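You operate a simulated robot arm through the tools that you are given. There is no shell and no other tool. Be economical: measure what you need, move in short steps, check, and stop when the job is done.

You are at the controls of a simulated robot arm. One attempt, no reset.

TASK
Put the 30 wooden block from the top of the yellow table on top of the blue label roll and the 40 wooden block in the left reach tray. Fetch the brown frame that says "39" from the top of the black table and set it on the top of the green table. Do these in any order.
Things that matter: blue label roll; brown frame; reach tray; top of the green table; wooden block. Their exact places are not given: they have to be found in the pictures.

It is judged by the outcome, as a careful person would: the job done as asked, and still so three seconds after it is handed in. It fails if anything else is knocked over, pushed out of place, dropped, spilled or broken.

THE ROBOT
A 7-joint arm with a three-finger gripper on a trunk, on a base that drives. Base frame: it is fixed to the floor where the robot stands at the start and does not move with it; the origin is under the middle of the robot, x ahead of it, y to its left, z up; the surface under the hand at the start is at about z = 0.8. Lengths are in m, angles in degrees, forces in N, time in s.
With the tool pointing down near the work surface it reaches from about 0.1 to 0.88 m from the robot's upright axis, wherever it stands. Its first joint turns from -166.0 to 166.0 degrees. Places, roughly: blue label roll (6x6x5 cm) [0.4, 0.4, 0.8]; brown frame [1.5, -0.5, 1]; reach tray (26x15 cm) [3.68, 0.8, 0.86]; top of the green table [4.4, -1.5, 0.8]. Payload 2.94 kg.
Tool frame: the origin (TCP) lies between the finger pads and is the grasp point; the fingertips stand 0.03 m ahead of it; z points along the fingers, y is the line along which they close. The gripper opens to 0.132 m. The gripper's body begins 0.107 m behind the TCP.
Orientation is told as [roll, pitch, yaw] about the base's x, y, z axes, in that order, counted from this pose: with the fingers straight down and closing along the base's y, the tool's x points along the base's -x, its y along +y and its z along -z.

THE INTERFACE
- The arm moves only by the tool apply_moves. Its argument "steps" is a list of rows, each an object (a shift or turn left out is 0, a gripper value left out holds the last) with "travel": the shift along the tool's x, y, z in units of 50 mm (1.0 is 50 mm), a list of three; "rotation": the turn, a rotation vector about the tool's x, y, z in units of 4 degrees (1.0 is 4 degrees), a list of three; "gripper": the finger opening in m, from 0 to 0.132. In form: [{"travel": [tx, ty, tz], "rotation": [ax, ay, az], "gripper": gripper}, ...]. A call has 1 to 12 rows; each row shifts and turns the commanded pose from where the row before left it, along the tool's axes as they then stand. A call with a number of a shift or a turn outside -1 to 1 is refused whole. Rows are played at 5 a second. More than 0.05 m and 8.6 degrees between two rows, or a gripper value outside its range, and nothing of the call is played. A pose out of reach is approached as far as the arm can. The call stops where the force on the tool passes 40 N (or 10 N more than at its start, if that is more) or the arm is blocked; 0.2 s more then pass. Each finger halts on what it meets, pressing with about 20 N; the grip force reading is that of the motor and also rises with nothing between the fingers. The clock runs only during rows and for 0.2 s after the last one: add rows that do not move to give the fingers time. The reply holds the time, the measured pose of the TCP, the force on the tool along the base axes, the opening and the grip force, in the units named above and with some noise, with the torque about the TCP (base axes, N m) and any sound that the robot's microphone picked up.
- Cameras (640 x 400 px; columns grow to the right, rows downward): "scene" is now at [0.0424, 0.1889, 1.7854]; the picture's right is [-0.03, -1.00, 0.00], its down [-0.82, 0.02, -0.57] and it looks along [0.57, -0.02, -0.82] (base axes); focal length 294 px, centre (320, 200). "wrist" rides on the gripper at [0.072, 0.003, -0.144] in the tool frame; the picture's right is [-0.04, 1.00, 0.00], its down [-0.88, -0.04, -0.48] and it looks along [-0.48, -0.02, 0.88] (tool axes); focal length 256 px, centre (320, 200).
- camera(camera): a new picture of that camera. It takes no simulated time.
- lift_body(by): slides the trunk up (or, below 0, down) by that many m; the arm and the scene camera ride with it, the base frame stays. It gives what a move gives, with no picture.
- base_move(legs): drives the robot by 1 to 6 legs, each [ahead, left, turn to the left] in m, m and degrees, along the robot's own axes; the way and the turn of a leg run together, so that a leg with both is an arc; at most 1.5 m and 180 degrees a leg. The arm and the cameras ride along, it lands a little off, and it stops where it bumps. It gives what a move gives.
- aim_head(pan, tilt): turns the head with the scene camera to pan (to the left, within 143 degrees either way) and tilt (down, from -29 to 69), counted from straight ahead of the robot. It gives what a move gives.
- probe_pixels(camera, pixels): for up to 12 pixels [column, row] of the newest picture of that camera ("zoom" is the newest enlarged one), the place [x, y, z] in the base frame of the surface seen there, good to about 0.003 m. It takes no simulated time.
- inspect(camera, box): a new picture of the part [left, top, right, bottom] of that camera's present view, enlarged. It takes no simulated time.
- finish_job(): hands the job in; it is judged then, once.

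Work in short steps. Measure before you move; look again where a grasp or a placing could have gone wrong, and mend it. You have 110 turns and 90 pictures in all, those below and enlarged ones among them. Open the gripper and draw the arm clear of the work before you hand the job in, unless the task says otherwise; then end with one line.

The tools are called after ">>>" by a JSON object that holds its "fn" and its "kwargs". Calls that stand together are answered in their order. apply_moves: Moves the arm, as the interface text tells. Its arguments: {"type":"object","properties":{"steps":{"type":"array","items":{"type":"object","properties":{"travel":{"type":"array","items":{"type":"number"}},"rotation":{"type":"array","items":{"type":"number"}},"gripper":{"type":"number"}}}}},"required":["steps"]} The other tools are called the same way: lift_body (by) slides the trunk up or down; base_move (legs) drives the base; aim_head (pan, tilt) turns the head that bears the scene camera; camera (camera) takes a picture; probe_pixels (camera, pixels) gives the place of the surface under pixels of a picture; inspect (camera, box) takes an enlarged picture of a part of a camera's view; finish_job () hands the job in.

At the start:

```text
t: 0.0
tool_pos: [0.4605, 0.2559, 1.0926]
orientation: [0.0, 0.0, -0.1]
contact_force: [-0.1, 0.0, -0.1]
ft_torque: [0.0, 0.01, 0.0]
gripper_width: 0.132
finger_force: 0.1
trunk travel left (down, up): [-0.3, 0.24]
robot x, y, heading: [-0.0001, 0.0022, -0.1]
head pan, tilt: [-1.5, 55.2]
```

scene: 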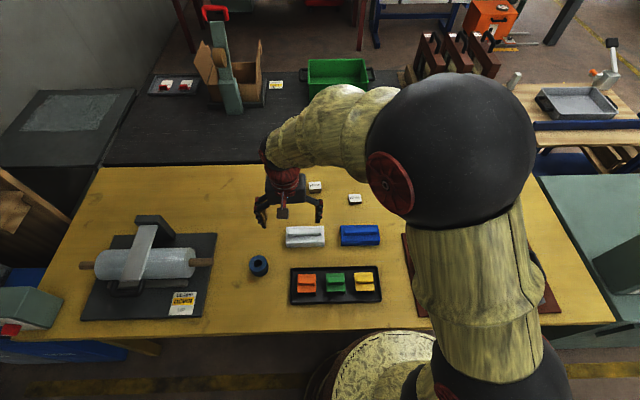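
wrist: 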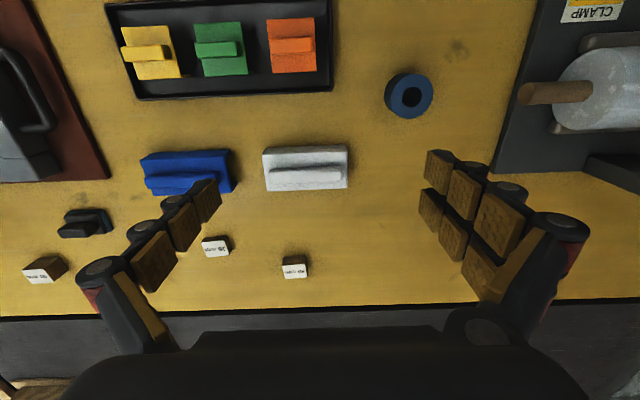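

The wrist picture shows three white-labelled blocks near (45,270), (216,246), (294,267) and the blue roll at (409,95). I enlarge the blocks to read the labels.

>>> {"fn": "inspect", "kwargs": {"camera": "wrist", "box": [180, 210, 340, 310]}}

>>> {"fn": "inspect", "kwargs": {"camera": "wrist", "box": [0, 190, 160, 290]}}

>>> {"fn": "probe_pixels", "kwargs": {"camera": "wrist", "pixels": [[216, 241], [294, 262], [296, 272], [219, 251], [45, 268], [409, 78], [409, 110], [388, 95], [428, 95], [411, 97], [360, 250]]}}

```text
4.00 times, centred on (260, 260) of wrist
```

zoom: 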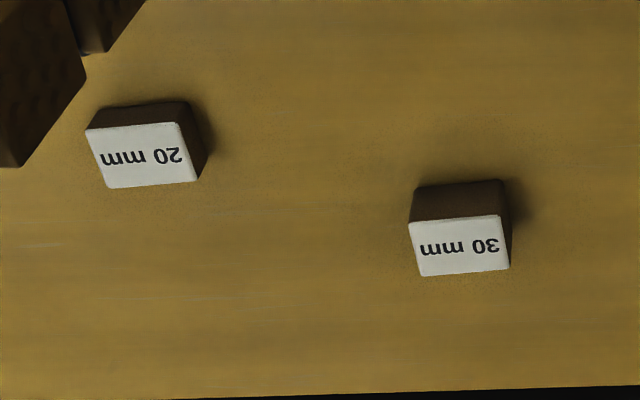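

```text
4.00 times, centred on (80, 240) of wrist
```

zoom: 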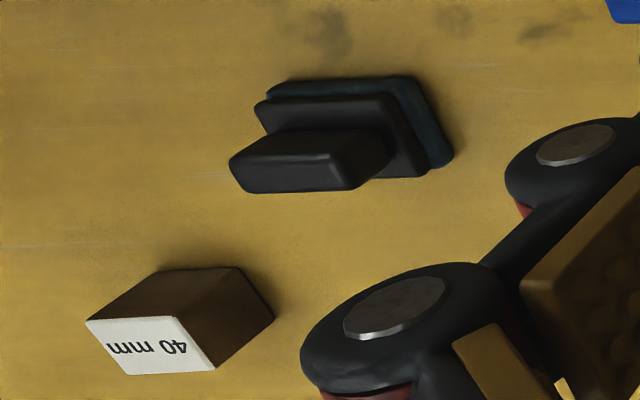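

```text
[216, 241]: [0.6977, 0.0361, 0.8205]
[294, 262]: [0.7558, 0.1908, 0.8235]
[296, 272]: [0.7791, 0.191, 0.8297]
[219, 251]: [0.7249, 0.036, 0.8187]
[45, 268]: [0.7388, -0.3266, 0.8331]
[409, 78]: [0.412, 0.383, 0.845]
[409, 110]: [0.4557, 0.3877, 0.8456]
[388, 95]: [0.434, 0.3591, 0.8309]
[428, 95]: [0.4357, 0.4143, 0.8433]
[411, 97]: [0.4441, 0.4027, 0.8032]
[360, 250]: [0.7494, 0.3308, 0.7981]
```

The middle block reads "30 mm" at about (0.77, 0.19, 0.83), and the "40 mm" one is at the far right of the table. I measure the corners of the 30 block's and the 40 block's labels.

>>> {"fn": "probe_pixels", "kwargs": {"camera": "wrist", "pixels": [[283.5, 266.5], [304, 264.8], [306.5, 276], [286.5, 277.5], [294, 272], [295, 259], [24, 271], [43, 270.5], [52, 281.5], [33, 282], [38, 276]]}}

```text
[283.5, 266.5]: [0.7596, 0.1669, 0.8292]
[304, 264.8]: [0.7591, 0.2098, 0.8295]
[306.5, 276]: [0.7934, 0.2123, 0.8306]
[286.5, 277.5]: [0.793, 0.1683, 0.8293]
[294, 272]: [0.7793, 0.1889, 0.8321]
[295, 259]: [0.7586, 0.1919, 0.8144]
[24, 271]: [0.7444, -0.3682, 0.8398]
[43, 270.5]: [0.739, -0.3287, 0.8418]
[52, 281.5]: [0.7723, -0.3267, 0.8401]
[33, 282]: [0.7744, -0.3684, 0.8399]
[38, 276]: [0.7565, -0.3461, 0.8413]
```

The 30 block's centre is (0.777, 0.190), about 36x45 mm, square to the axes; I move above it.

>>> {"fn": "apply_moves", "kwargs": {"steps": [{"travel": [-0.791, -0.165, 0.481], "gripper": 0.09}, {"travel": [-0.791, -0.165, 0.481]}, {"travel": [-0.791, -0.165, 0.481]}, {"travel": [-0.791, -0.165, 0.481]}, {"travel": [-0.791, -0.165, 0.481]}, {"travel": [-0.791, -0.165, 0.481]}, {"travel": [-0.791, -0.165, 0.481]}, {"travel": [-0.791, -0.165, 0.481]}, {}]}}

>>> {"fn": "camera", "kwargs": {"camera": "wrist"}}

```text
t: 2.0
tool_pos: [0.7788, 0.1933, 0.8998]
orientation: [-0.1, 0.0, 0.0]
contact_force: [0.2, 0.2, -0.2]
ft_torque: [0.02, 0.0, 0.0]
gripper_width: 0.0901
finger_force: 0.1
trunk travel left (down, up): [-0.3, 0.24]
robot x, y, heading: [-0.0005, -0.0004, -0.1]
head pan, tilt: [-1.5, 55.2]
```

```text
85 pictures are left
```

wrist: 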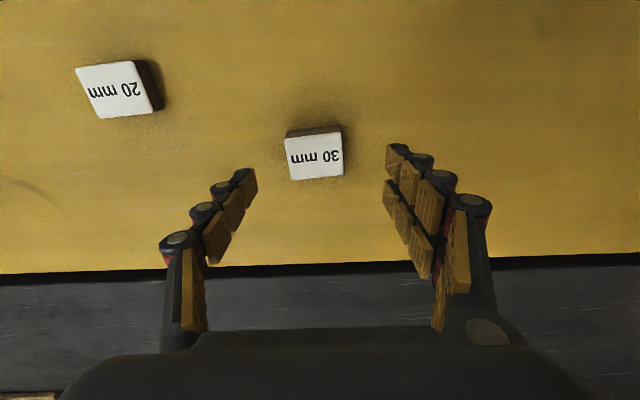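

The block shows at (314,157); I remeasure its top from up close.

>>> {"fn": "probe_pixels", "kwargs": {"camera": "wrist", "pixels": [[286, 139], [341, 134], [343, 174], [292, 179], [314, 157]]}}

```text
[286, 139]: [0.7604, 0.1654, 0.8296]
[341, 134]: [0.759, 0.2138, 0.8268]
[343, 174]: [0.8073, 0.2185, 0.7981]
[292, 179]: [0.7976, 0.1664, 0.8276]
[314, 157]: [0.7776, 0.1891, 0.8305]
```

The centre is (0.778, 0.190); I descend 65 mm with a 3 mm shift and close.

>>> {"fn": "apply_moves", "kwargs": {"steps": [{"travel": [0, -0.06, 0.65]}, {"travel": [0, 0, 0.65]}, {}, {"gripper": 0.03}, {}, {}, {}, {}]}}

```text
t: 3.8
tool_pos: [0.7785, 0.1874, 0.8362]
orientation: [0.0, 0.0, 0.0]
contact_force: [0.8, -0.3, 0.1]
ft_torque: [-0.01, -0.07, 0.02]
gripper_width: 0.049
finger_force: 20.1
trunk travel left (down, up): [-0.3, 0.24]
robot x, y, heading: [0.0033, 0.0006, -0.4]
head pan, tilt: [-1.5, 55.2]
```

Grasped at 49 mm. I lift it 120 mm and carry it to above the roll at (0.435, 0.387).

>>> {"fn": "apply_moves", "kwargs": {"steps": [{"travel": [0, 0, -0.8]}, {"travel": [0, 0, -0.8]}, {"travel": [0, 0, -0.8]}, {"travel": [0.763, 0.443, 0]}, {"travel": [0.763, 0.443, 0]}, {"travel": [0.763, 0.443, 0]}, {"travel": [0.763, 0.443, 0]}, {"travel": [0.763, 0.443, 0]}, {"travel": [0.763, 0.443, 0]}, {"travel": [0.763, 0.443, 0]}, {"travel": [0.763, 0.443, 0]}, {"travel": [0.763, 0.443, 0]}]}}

>>> {"fn": "camera", "kwargs": {"camera": "wrist"}}

>>> {"fn": "camera", "kwargs": {"camera": "scene"}}

```text
t: 6.4
tool_pos: [0.4324, 0.3861, 0.9533]
orientation: [0.0, 0.0, 0.0]
contact_force: [-0.8, -0.7, -0.5]
ft_torque: [0.01, -0.02, 0.0]
gripper_width: 0.0301
finger_force: 0.0
trunk travel left (down, up): [-0.3, 0.24]
robot x, y, heading: [-0.0002, -0.0025, 0.0]
head pan, tilt: [-1.5, 55.2]
```

```text
84 pictures are left
```

wrist: 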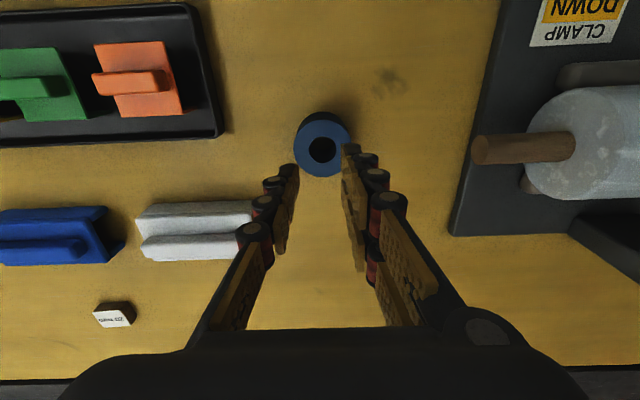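

```text
83 pictures are left
```

scene: 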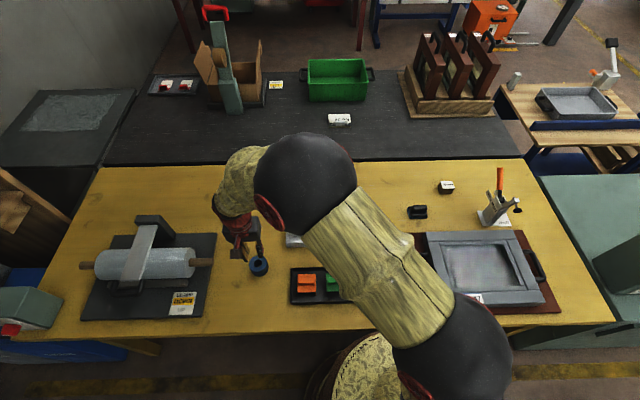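

The gripper closed to 30 mm, so the block slipped out. I look at the scene for it, including the white thing at (339,119).

>>> {"fn": "inspect", "kwargs": {"camera": "scene", "box": [260, 60, 500, 210]}}

>>> {"fn": "probe_pixels", "kwargs": {"camera": "scene", "pixels": [[339, 119], [446, 186], [417, 212]]}}

```text
2.67 times, centred on (380, 135) of scene
```

zoom: 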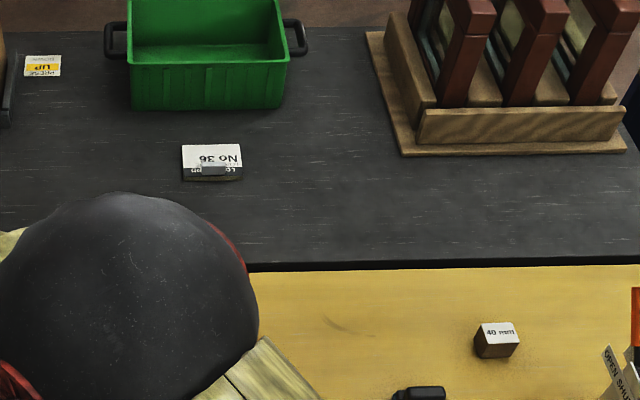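

```text
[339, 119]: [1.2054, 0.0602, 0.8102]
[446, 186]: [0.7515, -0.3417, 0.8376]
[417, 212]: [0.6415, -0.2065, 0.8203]
```

That is another item, so the block must be near its old place, hidden by the arm. I rise and back off to see.

>>> {"fn": "apply_moves", "kwargs": {"steps": [{"travel": [0, 0, -0.95], "gripper": 0.09}, {"travel": [0, 0, -0.95]}, {"travel": [-0.6, -0.6, -0.3]}, {"travel": [-0.6, -0.6, -0.3]}, {"travel": [-0.6, -0.6, -0.3]}, {}]}}

>>> {"fn": "camera", "kwargs": {"camera": "wrist"}}

```text
t: 7.8
tool_pos: [0.5245, 0.2968, 1.0945]
orientation: [0.0, 0.0, 0.0]
contact_force: [-0.1, -0.4, -0.4]
ft_torque: [0.02, 0.04, 0.01]
gripper_width: 0.09
finger_force: 0.1
trunk travel left (down, up): [-0.3, 0.24]
robot x, y, heading: [-0.0003, 0.0007, -0.2]
head pan, tilt: [-1.5, 55.2]
```

```text
81 pictures are left
```

wrist: 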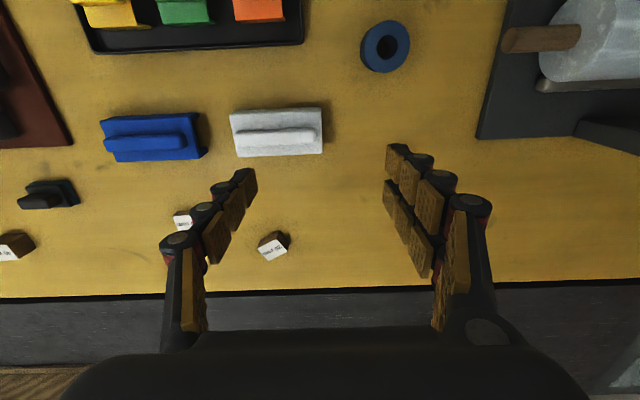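

The block is at (272,246), upright but turned about 30°. I measure it again.

>>> {"fn": "inspect", "kwargs": {"camera": "wrist", "box": [232, 216, 312, 266]}}

```text
8.00 times, centred on (272, 241) of wrist
```

zoom: 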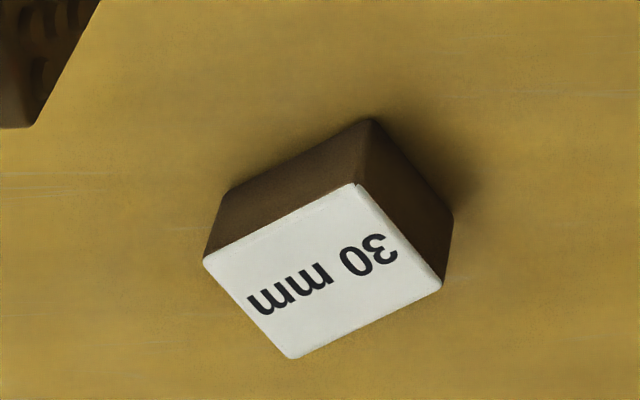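

Label corners show at (208,262), (354,188), (437,285), (293,353); I probe them.

>>> {"fn": "probe_pixels", "kwargs": {"camera": "zoom", "pixels": [[214, 264], [352, 194], [430, 284], [294, 350], [324, 272], [283, 229], [397, 238], [366, 318], [254, 306]]}}

```text
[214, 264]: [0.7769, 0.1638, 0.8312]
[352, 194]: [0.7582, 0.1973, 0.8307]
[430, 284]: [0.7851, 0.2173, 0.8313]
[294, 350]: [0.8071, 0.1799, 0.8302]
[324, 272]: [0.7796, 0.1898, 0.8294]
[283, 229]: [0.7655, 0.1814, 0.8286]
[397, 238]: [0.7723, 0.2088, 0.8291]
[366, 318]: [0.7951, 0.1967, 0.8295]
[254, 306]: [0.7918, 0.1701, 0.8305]
```

The block's centre is (0.782, 0.190), long axis turned +30°. I move above it and then turn the gripper +30° about the vertical.

>>> {"fn": "apply_moves", "kwargs": {"steps": [{"travel": [-0.644, -0.267, 0.486]}, {"travel": [-0.644, -0.267, 0.486]}, {"travel": [-0.644, -0.267, 0.486]}, {"travel": [-0.644, -0.267, 0.486]}, {"travel": [-0.644, -0.267, 0.486]}, {"travel": [-0.644, -0.267, 0.486]}, {"travel": [-0.644, -0.267, 0.486]}, {"travel": [-0.644, -0.267, 0.486]}]}}

>>> {"fn": "apply_moves", "kwargs": {"steps": [{"rotation": [0, 0, -0.95]}, {"rotation": [0, 0, -0.95]}, {"rotation": [0, 0, -0.95]}, {"rotation": [0, 0, -0.95]}, {"rotation": [0, 0, -0.95]}, {"rotation": [0, 0, -0.95]}, {"rotation": [0, 0, -0.95]}, {"rotation": [0, 0, -0.95]}, {}]}}

>>> {"fn": "camera", "kwargs": {"camera": "wrist"}}

```text
t: 9.6
tool_pos: [0.7842, 0.1891, 0.9001]
orientation: [0.1, 0.1, -0.1]
contact_force: [0.3, -0.3, -0.3]
ft_torque: [0.04, 0.05, 0.02]
gripper_width: 0.09
finger_force: 0.1
trunk travel left (down, up): [-0.3, 0.24]
robot x, y, heading: [0.0013, 0.0022, 0.1]
head pan, tilt: [-1.5, 55.2]
```

```text
t: 11.6
tool_pos: [0.7833, 0.1903, 0.8988]
orientation: [-0.1, 0.0, 30.4]
contact_force: [-0.4, 0.4, -0.2]
ft_torque: [-0.03, 0.04, 0.03]
gripper_width: 0.0901
finger_force: 0.1
trunk travel left (down, up): [-0.3, 0.24]
robot x, y, heading: [-0.0016, 0.0003, -0.0]
head pan, tilt: [-1.5, 55.2]
```

```text
79 pictures are left
```

wrist: 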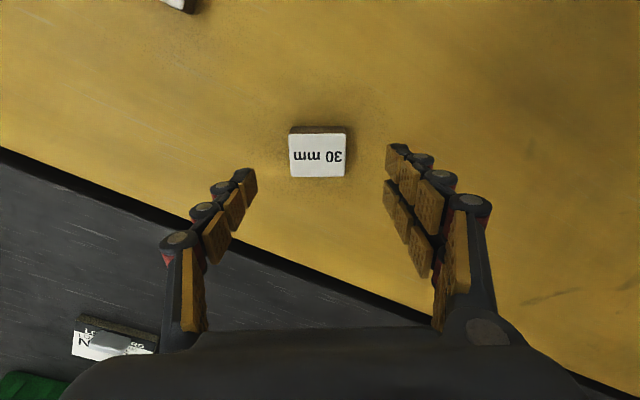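

The block is now square between the fingers at (318,155). I descend 67 mm, close, and lift a little slowly.

>>> {"fn": "apply_moves", "kwargs": {"steps": [{"travel": [0, 0, 0.67]}, {"travel": [0, 0, 0.67]}, {}, {"gripper": 0.01}, {}, {}, {}, {}, {}]}}

>>> {"fn": "apply_moves", "kwargs": {"steps": [{"travel": [0, 0, -0.1]}, {"travel": [0, 0, -0.15]}, {"travel": [0, 0, -0.2]}, {"travel": [0, 0, -0.1]}, {}]}}

>>> {"fn": "camera", "kwargs": {"camera": "wrist"}}

```text
t: 13.6
tool_pos: [0.7846, 0.189, 0.8331]
orientation: [0.0, 0.0, 30.5]
contact_force: [0.5, -0.2, -0.9]
ft_torque: [-0.01, -0.04, 0.0]
gripper_width: 0.0491
finger_force: 19.5
trunk travel left (down, up): [-0.3, 0.24]
robot x, y, heading: [-0.004, 0.0022, -0.1]
head pan, tilt: [-1.5, 55.2]
```

```text
t: 14.8
tool_pos: [0.7828, 0.1885, 0.8593]
orientation: [0.0, -0.1, 30.4]
contact_force: [-0.2, -0.3, -0.5]
ft_torque: [0.0, -0.02, 0.0]
gripper_width: 0.0495
finger_force: 19.7
trunk travel left (down, up): [-0.3, 0.24]
robot x, y, heading: [0.0013, -0.0019, 0.2]
head pan, tilt: [-1.5, 55.2]
```

```text
78 pictures are left
```

wrist: 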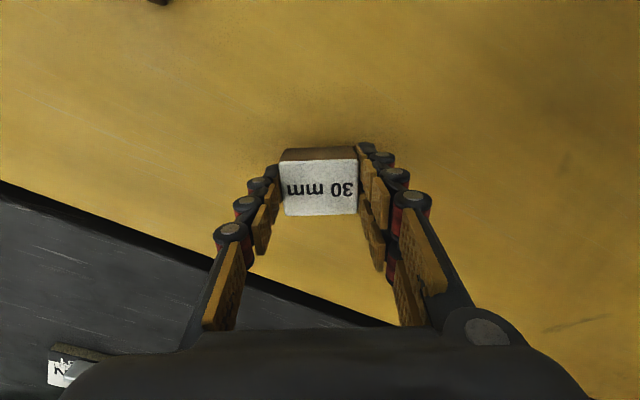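

It is held at 49 mm. I lift on slowly and check.

>>> {"fn": "apply_moves", "kwargs": {"steps": [{"travel": [0, 0, -0.15]}, {"travel": [0, 0, -0.25]}, {"travel": [0, 0, -0.3]}, {"travel": [0, 0, -0.3]}, {"travel": [0, 0, -0.3]}, {"travel": [0, 0, -0.3]}, {"travel": [0, 0, -0.2]}, {}]}}

>>> {"fn": "camera", "kwargs": {"camera": "wrist"}}

```text
t: 16.6
tool_pos: [0.7826, 0.1888, 0.9507]
orientation: [0.0, 0.0, 30.4]
contact_force: [-0.3, -0.3, 0.0]
ft_torque: [0.02, -0.02, 0.01]
gripper_width: 0.0492
finger_force: 19.9
trunk travel left (down, up): [-0.3, 0.24]
robot x, y, heading: [-0.0011, 0.0022, -0.1]
head pan, tilt: [-1.5, 55.2]
```

```text
77 pictures are left
```

wrist: 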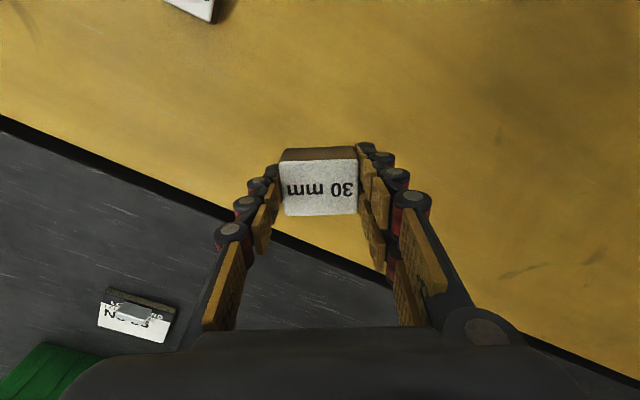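

No slipping. I carry it gently to above the roll.

>>> {"fn": "apply_moves", "kwargs": {"steps": [{"travel": [0.1, 0.174, 0]}, {"travel": [0.24, 0.414, 0]}, {"travel": [0.28, 0.486, 0]}, {"travel": [0.28, 0.486, 0]}, {"travel": [0.28, 0.486, 0]}, {"travel": [0.28, 0.486, 0]}, {"travel": [0.28, 0.486, 0]}, {"travel": [0.28, 0.486, 0]}, {"travel": [0.28, 0.486, 0]}, {"travel": [0.28, 0.486, 0]}, {"travel": [0.28, 0.486, 0]}, {"travel": [0.28, 0.486, 0]}]}}

>>> {"fn": "apply_moves", "kwargs": {"steps": [{"travel": [0.28, 0.486, 0]}, {"travel": [0.28, 0.486, 0]}, {"travel": [0.2, 0.34, 0]}, {"travel": [0.1, 0.17, 0]}, {}, {}]}}

>>> {"fn": "camera", "kwargs": {"camera": "wrist"}}

```text
t: 19.2
tool_pos: [0.5092, 0.3459, 0.9509]
orientation: [0.1, -0.1, 30.5]
contact_force: [0.0, -0.4, -0.9]
ft_torque: [-0.01, -0.02, -0.02]
gripper_width: 0.0494
finger_force: 20.4
trunk travel left (down, up): [-0.3, 0.24]
robot x, y, heading: [-0.0022, -0.0029, -0.2]
head pan, tilt: [-1.5, 55.2]
```

```text
t: 20.6
tool_pos: [0.4342, 0.388, 0.9507]
orientation: [-0.1, 0.0, 30.4]
contact_force: [0.5, 0.2, -1.1]
ft_torque: [0.01, 0.0, 0.03]
gripper_width: 0.0491
finger_force: 20.2
trunk travel left (down, up): [-0.3, 0.24]
robot x, y, heading: [-0.0005, 0.0007, -0.0]
head pan, tilt: [-1.5, 55.2]
```

```text
76 pictures are left
```

wrist: 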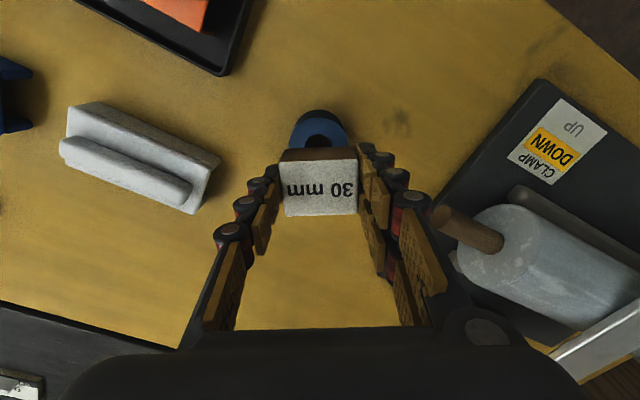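

The block is centred near the roll; I measure the roll's visible rim and hole once more.

>>> {"fn": "probe_pixels", "kwargs": {"camera": "wrist", "pixels": [[319, 113], [294, 138], [344, 132], [302, 122], [336, 118], [319, 127], [300, 172], [340, 172], [320, 210], [320, 163]]}}

```text
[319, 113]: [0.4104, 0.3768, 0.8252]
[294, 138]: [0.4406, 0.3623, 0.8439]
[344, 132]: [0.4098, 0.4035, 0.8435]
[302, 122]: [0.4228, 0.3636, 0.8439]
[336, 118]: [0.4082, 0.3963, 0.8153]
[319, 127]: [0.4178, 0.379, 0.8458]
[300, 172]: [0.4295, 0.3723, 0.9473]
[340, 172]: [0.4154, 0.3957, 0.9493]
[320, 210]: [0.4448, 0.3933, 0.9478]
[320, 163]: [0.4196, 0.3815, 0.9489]
```

Block bottom is at about 0.918, roll top at 0.845, centres aligned within 3 mm. I lower 73 mm, slowing at the end.

>>> {"fn": "apply_moves", "kwargs": {"steps": [{"travel": [0, 0, 0.3]}, {"travel": [0, 0, 0.4]}, {"travel": [0, 0, 0.35]}, {"travel": [0, 0, 0.2]}, {"travel": [0, 0, 0.1]}, {"travel": [0, 0, 0.06]}, {}, {}]}}

>>> {"fn": "camera", "kwargs": {"camera": "wrist"}}

>>> {"fn": "inspect", "kwargs": {"camera": "scene", "box": [200, 200, 320, 290]}}

```text
t: 22.4
tool_pos: [0.4343, 0.3874, 0.8801]
orientation: [0.0, 0.1, 30.5]
contact_force: [0.2, 0.7, 0.1]
ft_torque: [-0.02, -0.02, 0.02]
gripper_width: 0.049
finger_force: 20.1
trunk travel left (down, up): [-0.3, 0.24]
robot x, y, heading: [0.0025, 0.0036, 0.0]
head pan, tilt: [-1.5, 55.2]
```

```text
75 pictures are left
```

wrist: 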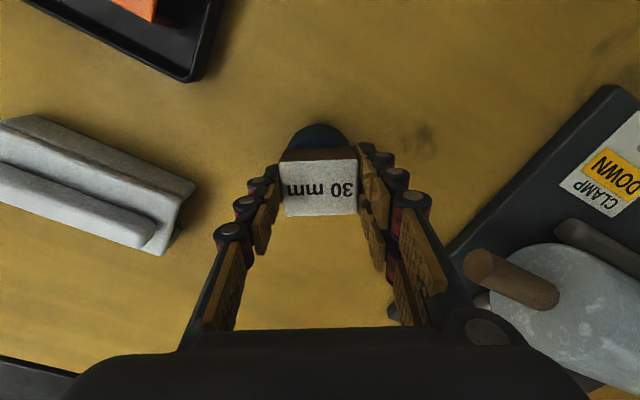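

```text
4.44 times, centred on (260, 245) of scene
```

zoom: 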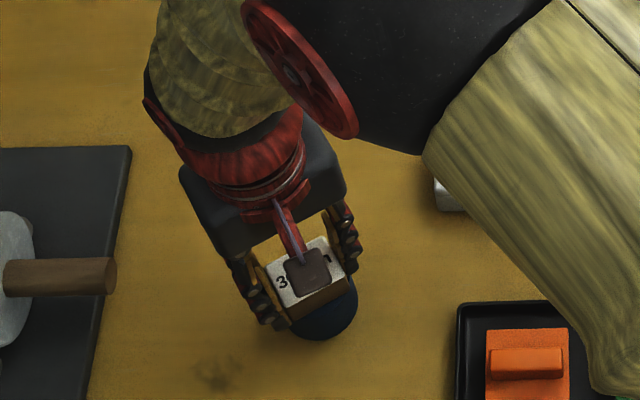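

No contact force yet; I creep down in 1 mm steps.

>>> {"fn": "apply_moves", "kwargs": {"steps": [{"travel": [0, 0, 0.02]}, {"travel": [0, 0, 0.02]}, {"travel": [0, 0, 0.02]}, {}]}}

>>> {"fn": "probe_pixels", "kwargs": {"camera": "wrist", "pixels": [[320, 210], [320, 165], [318, 128], [318, 140]]}}

```text
t: 23.4
tool_pos: [0.4339, 0.3872, 0.8779]
orientation: [0.0, 0.0, 30.4]
contact_force: [-1.9, -2.8, 10.6]
ft_torque: [-0.08, 0.04, -0.02]
gripper_width: 0.049
finger_force: 20.2
trunk travel left (down, up): [-0.3, 0.24]
robot x, y, heading: [0.0008, -0.0011, -0.1]
head pan, tilt: [-1.5, 55.2]
```

```text
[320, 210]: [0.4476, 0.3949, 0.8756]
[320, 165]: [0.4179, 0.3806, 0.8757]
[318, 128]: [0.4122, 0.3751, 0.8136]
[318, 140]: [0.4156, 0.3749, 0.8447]
```

Contact at 10.6 N, so the block rests on the roll. I ease off slightly, open, and rise.

>>> {"fn": "apply_moves", "kwargs": {"steps": [{"travel": [0, 0, -0.02]}, {"gripper": 0.055}, {"gripper": 0.09}, {}, {}, {}]}}

>>> {"fn": "apply_moves", "kwargs": {"steps": [{"travel": [0, 0, -0.2]}, {"travel": [0, 0, -0.5]}, {"travel": [0, 0, -0.9]}, {"travel": [0, 0, -0.9]}, {"travel": [0, 0, -0.9]}, {}]}}

>>> {"fn": "camera", "kwargs": {"camera": "wrist"}}

```text
t: 24.8
tool_pos: [0.4354, 0.3864, 0.8781]
orientation: [0.0, -0.1, 30.5]
contact_force: [0.1, 0.1, 0.2]
ft_torque: [0.02, 0.01, 0.01]
gripper_width: 0.0901
finger_force: 0.1
trunk travel left (down, up): [-0.3, 0.24]
robot x, y, heading: [-0.0003, 0.0006, -0.1]
head pan, tilt: [-1.5, 55.2]
```

```text
t: 26.2
tool_pos: [0.4349, 0.3878, 1.0481]
orientation: [0.0, 0.0, 30.3]
contact_force: [-0.8, 0.2, -0.4]
ft_torque: [0.05, -0.02, 0.01]
gripper_width: 0.0899
finger_force: 0.1
trunk travel left (down, up): [-0.3, 0.24]
robot x, y, heading: [0.0029, -0.0019, 0.2]
head pan, tilt: [-1.5, 55.2]
```

```text
73 pictures are left
```

wrist: 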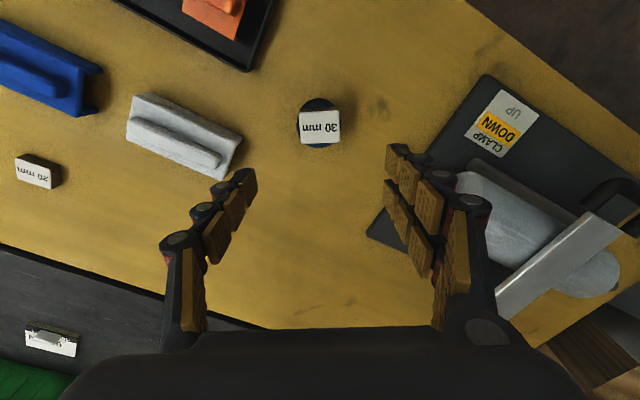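

The 30 block sits on the roll. Now I rotate back and move above the 40 block at (0.757, -0.348).

>>> {"fn": "apply_moves", "kwargs": {"steps": [{"rotation": [0, 0, 0.95]}, {"rotation": [0, 0, 0.95]}, {"rotation": [0, 0, 0.95]}, {"rotation": [0, 0, 0.95]}, {"rotation": [0, 0, 0.95]}, {"rotation": [0, 0, 0.95]}, {"rotation": [0, 0, 0.95]}, {"rotation": [0, 0, 0.95]}]}}

>>> {"fn": "apply_moves", "kwargs": {"steps": [{"travel": [-0.32, -0.736, 0]}, {"travel": [-0.32, -0.736, 0]}, {"travel": [-0.32, -0.736, 0]}, {"travel": [-0.32, -0.736, 0]}, {"travel": [-0.32, -0.736, 0]}, {"travel": [-0.32, -0.736, 0]}, {"travel": [-0.32, -0.736, 0]}, {"travel": [-0.32, -0.736, 0]}, {"travel": [-0.32, -0.736, 0]}, {"travel": [-0.32, -0.736, 0]}]}}

>>> {"fn": "apply_moves", "kwargs": {"steps": [{"travel": [-0.32, -0.736, 0]}, {"travel": [-0.32, -0.736, 0]}, {"travel": [-0.32, -0.736, 0]}, {"travel": [-0.32, -0.736, 0]}, {"travel": [-0.32, -0.736, 0]}, {"travel": [-0.32, -0.736, 0]}, {"travel": [-0.32, -0.736, 0]}, {"travel": [-0.32, -0.736, 0]}, {"travel": [-0.32, -0.736, 0]}, {"travel": [-0.32, -0.736, 0]}, {}]}}

>>> {"fn": "camera", "kwargs": {"camera": "wrist"}}

```text
t: 28.0
tool_pos: [0.4345, 0.3871, 1.0478]
orientation: [0.0, 0.0, 0.0]
contact_force: [0.2, 0.2, 0.1]
ft_torque: [0.0, -0.01, -0.01]
gripper_width: 0.0899
finger_force: 0.0
trunk travel left (down, up): [-0.3, 0.24]
robot x, y, heading: [0.0025, 0.0026, -0.0]
head pan, tilt: [-1.5, 55.2]
```

```text
t: 30.2
tool_pos: [0.5929, 0.0192, 1.0477]
orientation: [0.0, 0.1, 0.1]
contact_force: [0.2, -0.6, -0.6]
ft_torque: [0.03, -0.03, 0.0]
gripper_width: 0.0897
finger_force: 0.1
trunk travel left (down, up): [-0.3, 0.24]
robot x, y, heading: [-0.0024, -0.0009, -0.2]
head pan, tilt: [-1.5, 55.2]
```

```text
t: 32.6
tool_pos: [0.7552, -0.3492, 1.0494]
orientation: [-0.1, 0.0, 0.1]
contact_force: [0.2, 0.0, 0.5]
ft_torque: [0.01, -0.01, -0.02]
gripper_width: 0.0901
finger_force: 0.0
trunk travel left (down, up): [-0.3, 0.24]
robot x, y, heading: [0.0017, -0.0005, 0.1]
head pan, tilt: [-1.5, 55.2]
```

```text
72 pictures are left
```

wrist: 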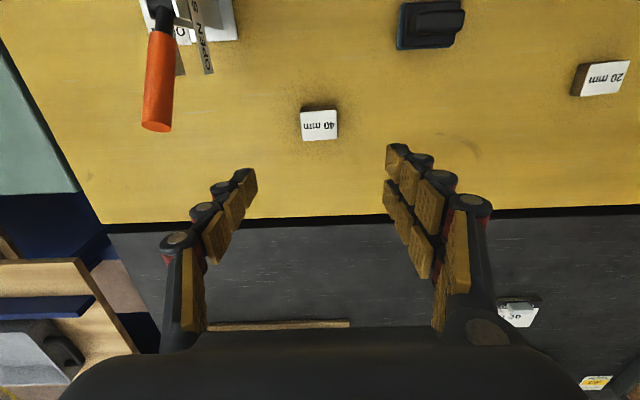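

The 40 block shows at (319,125), nearly square; the orange handle is off to the left at (160,90). I measure both.

>>> {"fn": "probe_pixels", "kwargs": {"camera": "wrist", "pixels": [[302, 113], [336, 111.5], [337, 138], [304, 140], [319, 125], [158, 120], [160, 60], [168, 8]]}}

```text
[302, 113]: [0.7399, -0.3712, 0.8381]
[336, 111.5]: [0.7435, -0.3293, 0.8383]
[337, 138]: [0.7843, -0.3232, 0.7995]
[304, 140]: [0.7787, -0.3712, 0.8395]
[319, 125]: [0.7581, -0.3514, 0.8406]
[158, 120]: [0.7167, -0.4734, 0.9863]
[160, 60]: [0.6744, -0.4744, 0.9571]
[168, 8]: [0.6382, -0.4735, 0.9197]
```

Block centre (0.7585, -0.350), and the handle stays about 40 mm clear of the gripper. I descend and grasp.

>>> {"fn": "apply_moves", "kwargs": {"steps": [{"travel": [-0.06, 0, 0.7]}, {"travel": [0, 0, 0.9]}, {"travel": [0, 0, 0.9]}, {"travel": [0, 0, 0.9]}, {"travel": [0, 0, 0.6]}, {"travel": [0, 0, 0.28]}, {}]}}

>>> {"fn": "apply_moves", "kwargs": {"steps": [{"gripper": 0.01}, {}, {}, {}, {}, {}, {"travel": [0, 0, -0.1]}, {"travel": [0, 0, -0.2]}, {"travel": [0, 0, -0.2]}, {}]}}

>>> {"fn": "camera", "kwargs": {"camera": "wrist"}}

```text
t: 34.2
tool_pos: [0.7574, -0.3488, 0.8334]
orientation: [0.0, 0.1, 0.1]
contact_force: [0.5, 0.0, 0.7]
ft_torque: [-0.03, 0.0, 0.03]
gripper_width: 0.09
finger_force: 0.2
trunk travel left (down, up): [-0.3, 0.24]
robot x, y, heading: [-0.0029, -0.0019, 0.2]
head pan, tilt: [-1.5, 55.2]
```

```text
t: 36.4
tool_pos: [0.7573, -0.349, 0.858]
orientation: [0.1, 0.2, 0.0]
contact_force: [0.0, -0.3, 0.0]
ft_torque: [-0.01, 0.01, -0.02]
gripper_width: 0.0491
finger_force: 19.7
trunk travel left (down, up): [-0.3, 0.24]
robot x, y, heading: [-0.0001, -0.003, -0.3]
head pan, tilt: [-1.5, 55.2]
```

```text
71 pictures are left
```

wrist: 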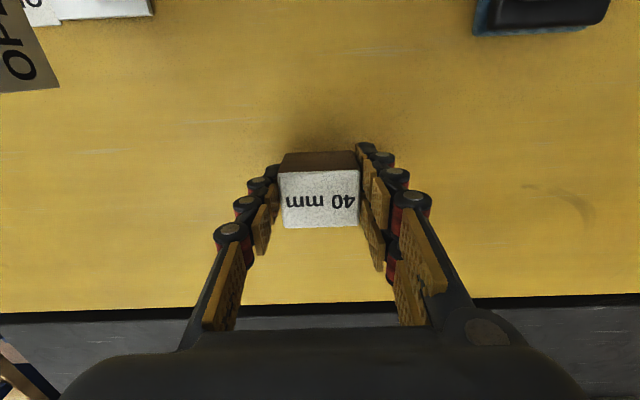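

Held firmly at 49 mm. I lift it high, clear of the handle.

>>> {"fn": "apply_moves", "kwargs": {"steps": [{"travel": [0, 0, -0.15]}, {"travel": [0, 0, -0.3]}, {"travel": [0, 0, -0.5]}, {"travel": [0, 0, -0.6]}, {"travel": [0, 0, -0.6]}, {"travel": [0, 0, -0.6]}, {"travel": [0, 0, -0.6]}, {"travel": [0, 0, -0.6]}, {"travel": [0, 0, -0.6]}, {"travel": [0, 0, -0.5]}, {"travel": [0, 0, -0.3]}, {}]}}

>>> {"fn": "apply_moves", "kwargs": {"steps": [{"travel": [0.2, 0.2, 0]}, {"travel": [0.4, 0.4, 0]}, {"travel": [0.5, 0.5, 0]}, {"travel": [0.5, 0.5, 0]}, {"travel": [0.5, 0.5, 0]}, {"travel": [0.5, 0.5, 0]}, {"travel": [0.5, 0.5, 0]}, {"travel": [0.5, 0.5, 0]}, {"travel": [0.5, 0.5, 0]}, {"travel": [0.5, 0.5, 0]}, {"travel": [0.3, 0.3, 0]}, {}]}}

>>> {"fn": "aim_head", "kwargs": {"pan": -30, "tilt": 20}}

>>> {"fn": "camera", "kwargs": {"camera": "scene"}}

>>> {"fn": "aim_head", "kwargs": {"pan": 35, "tilt": 25}}

>>> {"fn": "camera", "kwargs": {"camera": "scene"}}

```text
t: 39.0
tool_pos: [0.7565, -0.3492, 1.1274]
orientation: [-0.1, 0.0, -0.1]
contact_force: [0.8, -0.9, -1.3]
ft_torque: [0.02, -0.01, -0.01]
gripper_width: 0.0494
finger_force: 20.0
trunk travel left (down, up): [-0.3, 0.24]
robot x, y, heading: [-0.0007, -0.0017, -0.3]
head pan, tilt: [-1.5, 55.2]
```

```text
t: 41.6
tool_pos: [0.5118, -0.1052, 1.1263]
orientation: [0.0, 0.0, 0.0]
contact_force: [-0.1, -0.4, -0.6]
ft_torque: [-0.01, -0.02, 0.0]
gripper_width: 0.0493
finger_force: 21.0
trunk travel left (down, up): [-0.3, 0.24]
robot x, y, heading: [0.0016, -0.0015, -0.2]
head pan, tilt: [-1.5, 55.2]
```

```text
t: 42.6
tool_pos: [0.5127, -0.1049, 1.1255]
orientation: [0.1, 0.0, 0.0]
contact_force: [-0.7, -0.6, -0.7]
ft_torque: [0.02, -0.02, 0.03]
gripper_width: 0.0492
finger_force: 20.4
trunk travel left (down, up): [-0.3, 0.24]
robot x, y, heading: [-0.0012, -0.0026, 0.1]
head pan, tilt: [-30.0, 20.0]
```

```text
70 pictures are left
```

scene: 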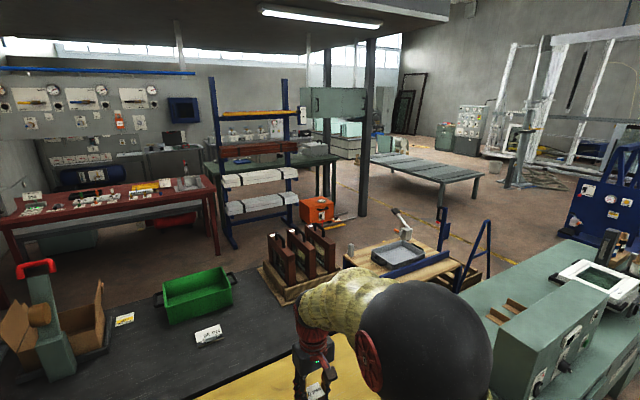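

```text
t: 44.0
tool_pos: [0.5129, -0.1052, 1.1258]
orientation: [0.0, 0.1, 0.0]
contact_force: [-0.4, 0.1, -0.1]
ft_torque: [0.01, -0.02, 0.02]
gripper_width: 0.049
finger_force: 19.6
trunk travel left (down, up): [-0.3, 0.24]
robot x, y, heading: [0.0004, 0.0029, -0.3]
head pan, tilt: [35.0, 25.0]
```

```text
69 pictures are left
```

scene: 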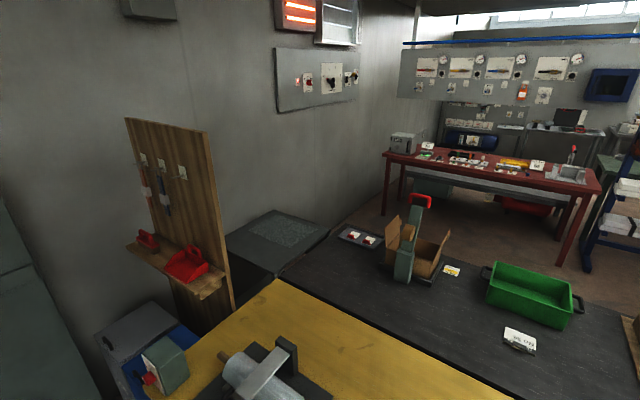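

The left is a wall; the black table lies behind the yellow one, then a red table. I return the head to the right and measure landmarks and gaps.

>>> {"fn": "aim_head", "kwargs": {"pan": -30, "tilt": 20}}

>>> {"fn": "camera", "kwargs": {"camera": "scene"}}

>>> {"fn": "probe_pixels", "kwargs": {"camera": "scene", "pixels": [[212, 180], [15, 235], [192, 183], [218, 255], [232, 245], [318, 160], [361, 215], [440, 205], [340, 240], [460, 268], [420, 180], [560, 235]]}}

>>> {"fn": "inspect", "kwargs": {"camera": "scene", "box": [0, 140, 240, 290]}}

>>> {"fn": "inspect", "kwargs": {"camera": "scene", "box": [220, 80, 460, 230]}}

```text
t: 45.3
tool_pos: [0.5126, -0.1049, 1.1269]
orientation: [0.0, 0.1, 0.0]
contact_force: [0.3, -0.3, -0.6]
ft_torque: [0.02, -0.02, -0.01]
gripper_width: 0.049
finger_force: 19.9
trunk travel left (down, up): [-0.3, 0.24]
robot x, y, heading: [0.0008, -0.0, 0.0]
head pan, tilt: [-30.0, 20.0]
```

```text
68 pictures are left
```

scene: 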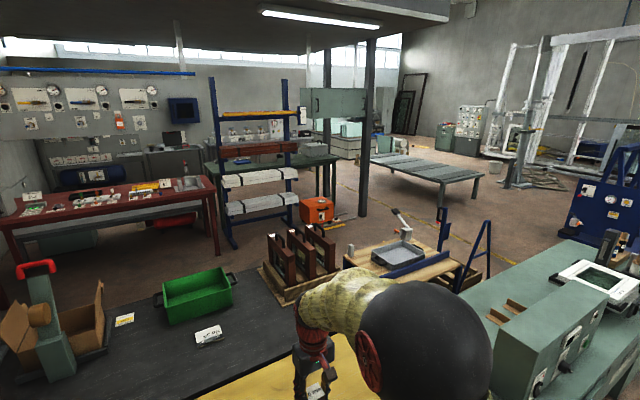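

```text
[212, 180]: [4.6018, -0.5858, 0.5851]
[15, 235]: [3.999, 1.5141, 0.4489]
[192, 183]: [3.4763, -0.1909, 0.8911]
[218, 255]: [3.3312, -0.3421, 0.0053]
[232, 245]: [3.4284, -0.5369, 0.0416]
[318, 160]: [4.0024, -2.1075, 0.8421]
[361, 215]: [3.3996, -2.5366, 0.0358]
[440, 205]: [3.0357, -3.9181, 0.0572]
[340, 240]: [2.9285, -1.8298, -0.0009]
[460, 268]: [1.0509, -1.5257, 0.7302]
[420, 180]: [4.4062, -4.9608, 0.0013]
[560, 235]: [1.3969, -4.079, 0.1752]
```

```text
2.67 times, centred on (120, 215) of scene
```

zoom: 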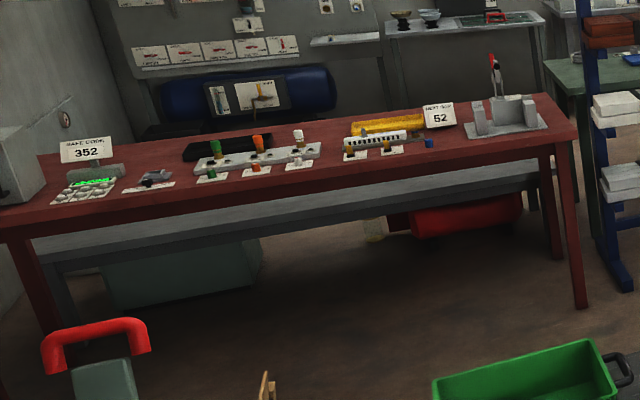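

```text
2.67 times, centred on (340, 155) of scene
```

zoom: 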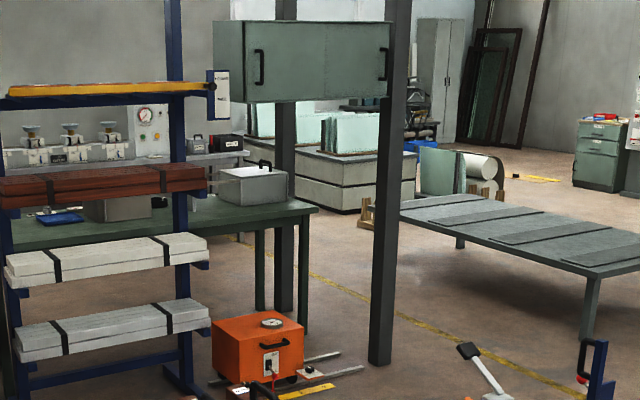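

I need the way out: I look to the right and behind the robot.

>>> {"fn": "aim_head", "kwargs": {"pan": -75, "tilt": 35}}

>>> {"fn": "camera", "kwargs": {"camera": "scene"}}

>>> {"fn": "aim_head", "kwargs": {"pan": -135, "tilt": 30}}

>>> {"fn": "camera", "kwargs": {"camera": "scene"}}

```text
t: 46.5
tool_pos: [0.5126, -0.1045, 1.1274]
orientation: [0.0, 0.0, 0.0]
contact_force: [0.0, 0.0, -1.6]
ft_torque: [0.01, -0.03, 0.0]
gripper_width: 0.0492
finger_force: 20.2
trunk travel left (down, up): [-0.3, 0.24]
robot x, y, heading: [0.0046, 0.0004, 0.3]
head pan, tilt: [-75.0, 35.0]
```

```text
65 pictures are left
```

scene: 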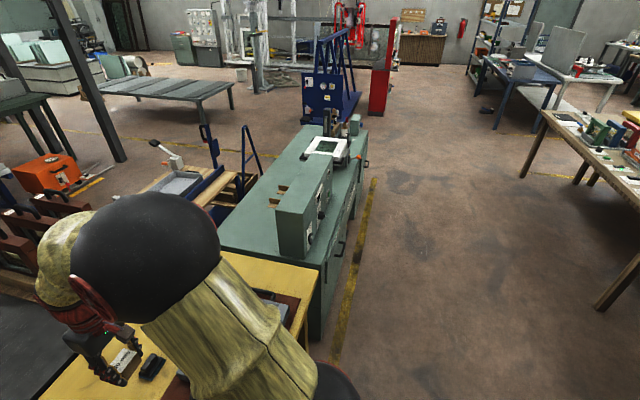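

```text
t: 47.8
tool_pos: [0.5137, -0.1058, 1.126]
orientation: [0.0, 0.0, 0.0]
contact_force: [0.1, 0.5, -0.1]
ft_torque: [0.02, 0.01, -0.01]
gripper_width: 0.049
finger_force: 20.3
trunk travel left (down, up): [-0.3, 0.24]
robot x, y, heading: [0.0014, 0.0029, -0.1]
head pan, tilt: [-135.0, 30.0]
```

```text
64 pictures are left
```

scene: 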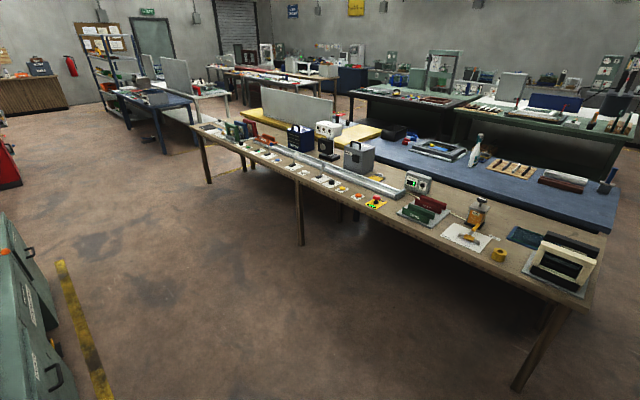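

A long aisle leads right. I look right again and measure the console, blue machine and open floor.

>>> {"fn": "aim_head", "kwargs": {"pan": -75, "tilt": 30}}

>>> {"fn": "camera", "kwargs": {"camera": "scene"}}

>>> {"fn": "probe_pixels", "kwargs": {"camera": "scene", "pixels": [[320, 365], [362, 185], [362, 205], [308, 135], [350, 140], [232, 165], [262, 195], [270, 165], [380, 128], [600, 325], [520, 205], [300, 100]]}}

>>> {"fn": "probe_pixels", "kwargs": {"camera": "scene", "pixels": [[372, 215], [340, 350], [190, 145], [235, 125], [120, 170], [215, 170], [245, 200], [282, 125], [335, 112], [232, 120], [265, 110], [20, 150]]}}

```text
t: 49.0
tool_pos: [0.5128, -0.1054, 1.1262]
orientation: [-0.1, 0.0, -0.1]
contact_force: [0.6, -0.3, 0.0]
ft_torque: [-0.03, 0.02, 0.07]
gripper_width: 0.0491
finger_force: 19.9
trunk travel left (down, up): [-0.3, 0.24]
robot x, y, heading: [-0.0002, -0.0042, -0.1]
head pan, tilt: [-75.0, 30.0]
```

```text
63 pictures are left
```

scene: 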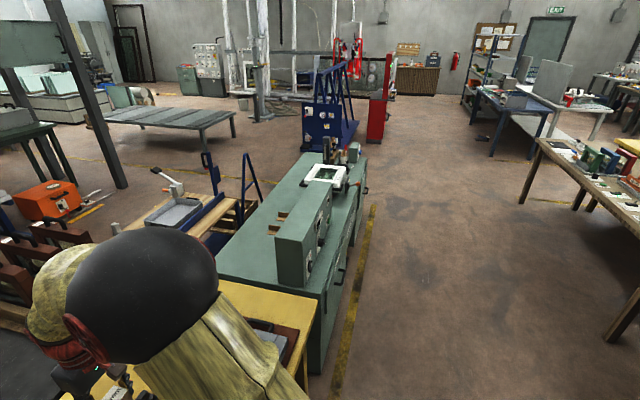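

```text
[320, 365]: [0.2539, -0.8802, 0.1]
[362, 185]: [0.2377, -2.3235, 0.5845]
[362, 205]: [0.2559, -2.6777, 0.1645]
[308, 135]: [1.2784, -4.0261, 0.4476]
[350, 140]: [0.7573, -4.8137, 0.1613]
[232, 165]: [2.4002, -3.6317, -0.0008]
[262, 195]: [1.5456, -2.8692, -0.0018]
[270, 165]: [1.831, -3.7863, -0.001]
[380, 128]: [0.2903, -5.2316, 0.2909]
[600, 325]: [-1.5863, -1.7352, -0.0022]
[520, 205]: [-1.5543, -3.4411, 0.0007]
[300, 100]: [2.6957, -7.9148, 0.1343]
```

```text
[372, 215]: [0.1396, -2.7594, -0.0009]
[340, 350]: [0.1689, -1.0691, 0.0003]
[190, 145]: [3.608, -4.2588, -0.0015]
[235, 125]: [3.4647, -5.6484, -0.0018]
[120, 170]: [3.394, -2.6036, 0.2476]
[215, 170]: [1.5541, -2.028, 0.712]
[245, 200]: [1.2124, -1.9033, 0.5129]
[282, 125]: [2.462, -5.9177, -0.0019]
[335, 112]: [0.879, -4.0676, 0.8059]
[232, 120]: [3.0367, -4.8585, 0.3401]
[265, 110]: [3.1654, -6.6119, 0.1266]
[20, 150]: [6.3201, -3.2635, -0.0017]
```

Route: back off, turn right, drive along the aisle (x≈-0.45) to y≈-3.35, pass between the console (ends y -2.7) and the blue machine (starts y -4.0). I start with backing and turning.

>>> {"fn": "base_move", "kwargs": {"legs": [[-0.45, 0, 0], [0, 0, -90]]}}

>>> {"fn": "aim_head", "kwargs": {"pan": 0, "tilt": 30}}

>>> {"fn": "camera", "kwargs": {"camera": "scene"}}

```text
t: 55.6
tool_pos: [-0.554, -0.5122, 1.1265]
orientation: [0.0, 0.0, -89.9]
contact_force: [1.2, 0.3, -1.4]
ft_torque: [0.01, -0.01, 0.03]
gripper_width: 0.0492
finger_force: 20.4
trunk travel left (down, up): [-0.3, 0.24]
robot x, y, heading: [-0.4517, 0.0003, -89.8]
head pan, tilt: [-75.0, 30.0]
```

```text
t: 57.0
tool_pos: [-0.5544, -0.5121, 1.1251]
orientation: [0.0, 0.0, -89.8]
contact_force: [-0.8, 0.7, -0.3]
ft_torque: [-0.01, -0.01, 0.0]
gripper_width: 0.0488
finger_force: 19.9
trunk travel left (down, up): [-0.3, 0.24]
robot x, y, heading: [-0.4491, 0.0023, -89.8]
head pan, tilt: [0.0, 30.0]
```

```text
62 pictures are left
```

scene: 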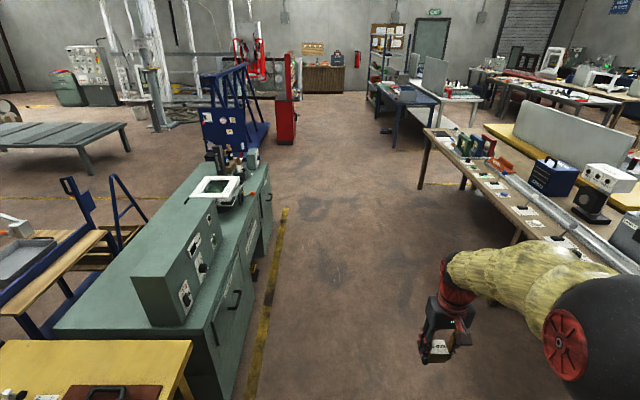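

The aisle ahead is clear (columns 280-420). I drive 3.35 m ahead.

>>> {"fn": "base_move", "kwargs": {"legs": [[1.5, 0, 0], [1.5, 0, 0], [0.38, 0, 0], [0, 0, 90]]}}

>>> {"fn": "camera", "kwargs": {"camera": "scene"}}

>>> {"fn": "probe_pixels", "kwargs": {"camera": "scene", "pixels": [[60, 300], [120, 250], [160, 230], [200, 200], [250, 190], [300, 180], [560, 250], [520, 220], [480, 200], [430, 190], [600, 320], [380, 170]]}}

```text
t: 77.4
tool_pos: [0.079, -3.4568, 1.1261]
orientation: [0.0, 0.0, 2.1]
contact_force: [0.2, 0.0, -1.0]
ft_torque: [0.0, -0.01, -0.02]
gripper_width: 0.0492
finger_force: 19.9
trunk travel left (down, up): [-0.3, 0.24]
robot x, y, heading: [-0.4381, -3.3696, 1.9]
head pan, tilt: [0.0, 30.0]
```

```text
61 pictures are left
```

scene: 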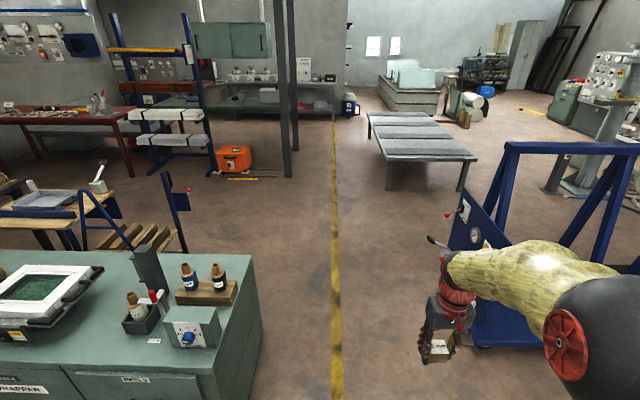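

```text
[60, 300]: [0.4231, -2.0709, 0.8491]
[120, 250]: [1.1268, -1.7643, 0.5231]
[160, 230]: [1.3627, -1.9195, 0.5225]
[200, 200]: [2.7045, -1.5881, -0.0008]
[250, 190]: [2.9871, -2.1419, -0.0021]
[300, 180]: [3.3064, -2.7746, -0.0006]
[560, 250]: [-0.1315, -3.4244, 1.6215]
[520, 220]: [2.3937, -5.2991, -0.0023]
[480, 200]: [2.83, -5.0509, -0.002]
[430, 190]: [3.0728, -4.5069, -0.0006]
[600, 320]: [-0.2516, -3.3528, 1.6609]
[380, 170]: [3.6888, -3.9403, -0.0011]
```

The passage is between the console's end and the blue machine. I measure the sides of both before driving through.

>>> {"fn": "probe_pixels", "kwargs": {"camera": "scene", "pixels": [[447, 215], [510, 147], [462, 235], [430, 238], [480, 340], [455, 280], [258, 290], [250, 380], [262, 320], [180, 175], [190, 190], [188, 250]]}}

```text
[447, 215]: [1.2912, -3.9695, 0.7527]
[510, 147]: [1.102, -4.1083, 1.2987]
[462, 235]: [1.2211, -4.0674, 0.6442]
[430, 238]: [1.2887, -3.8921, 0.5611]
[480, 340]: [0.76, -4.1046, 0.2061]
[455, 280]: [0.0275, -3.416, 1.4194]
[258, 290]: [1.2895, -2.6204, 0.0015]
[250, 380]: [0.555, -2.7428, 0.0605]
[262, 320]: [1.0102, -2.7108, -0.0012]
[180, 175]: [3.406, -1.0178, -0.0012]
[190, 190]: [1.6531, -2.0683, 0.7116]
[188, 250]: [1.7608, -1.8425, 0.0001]
```

Clearances are about 0.6 m on each side of y=-3.3. I drive through to x≈2.4 and turn left to face +y.

>>> {"fn": "base_move", "kwargs": {"legs": [[1.42, 0, -1.0], [1.42, 0, 0], [0, 0, 89]]}}

>>> {"fn": "camera", "kwargs": {"camera": "scene"}}

>>> {"fn": "probe_pixels", "kwargs": {"camera": "scene", "pixels": [[320, 300], [320, 220], [320, 180], [250, 250], [220, 220], [260, 180], [400, 250], [440, 220], [400, 180], [420, 160], [200, 200], [500, 250]]}}

```text
t: 95.1
tool_pos: [2.5671, -2.7927, 1.1269]
orientation: [0.0, 0.0, 88.9]
contact_force: [0.1, -0.8, -0.8]
ft_torque: [0.02, -0.01, -0.01]
gripper_width: 0.0491
finger_force: 20.0
trunk travel left (down, up): [-0.3, 0.24]
robot x, y, heading: [2.4525, -3.3005, 89.1]
head pan, tilt: [0.0, 30.0]
```

```text
60 pictures are left
```

scene: 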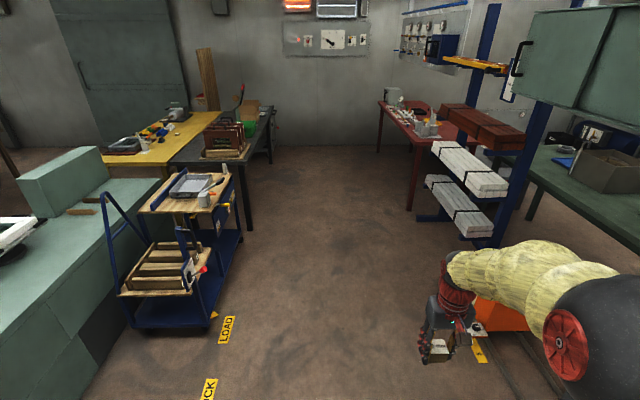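

```text
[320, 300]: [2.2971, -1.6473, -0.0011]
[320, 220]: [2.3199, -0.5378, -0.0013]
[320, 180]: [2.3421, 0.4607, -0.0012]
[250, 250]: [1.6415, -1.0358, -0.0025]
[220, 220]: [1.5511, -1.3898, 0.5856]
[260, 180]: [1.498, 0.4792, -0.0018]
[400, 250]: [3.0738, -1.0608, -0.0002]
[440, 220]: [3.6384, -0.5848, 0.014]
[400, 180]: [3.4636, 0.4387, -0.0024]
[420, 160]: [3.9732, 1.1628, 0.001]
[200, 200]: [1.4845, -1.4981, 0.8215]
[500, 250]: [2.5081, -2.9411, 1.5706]
```

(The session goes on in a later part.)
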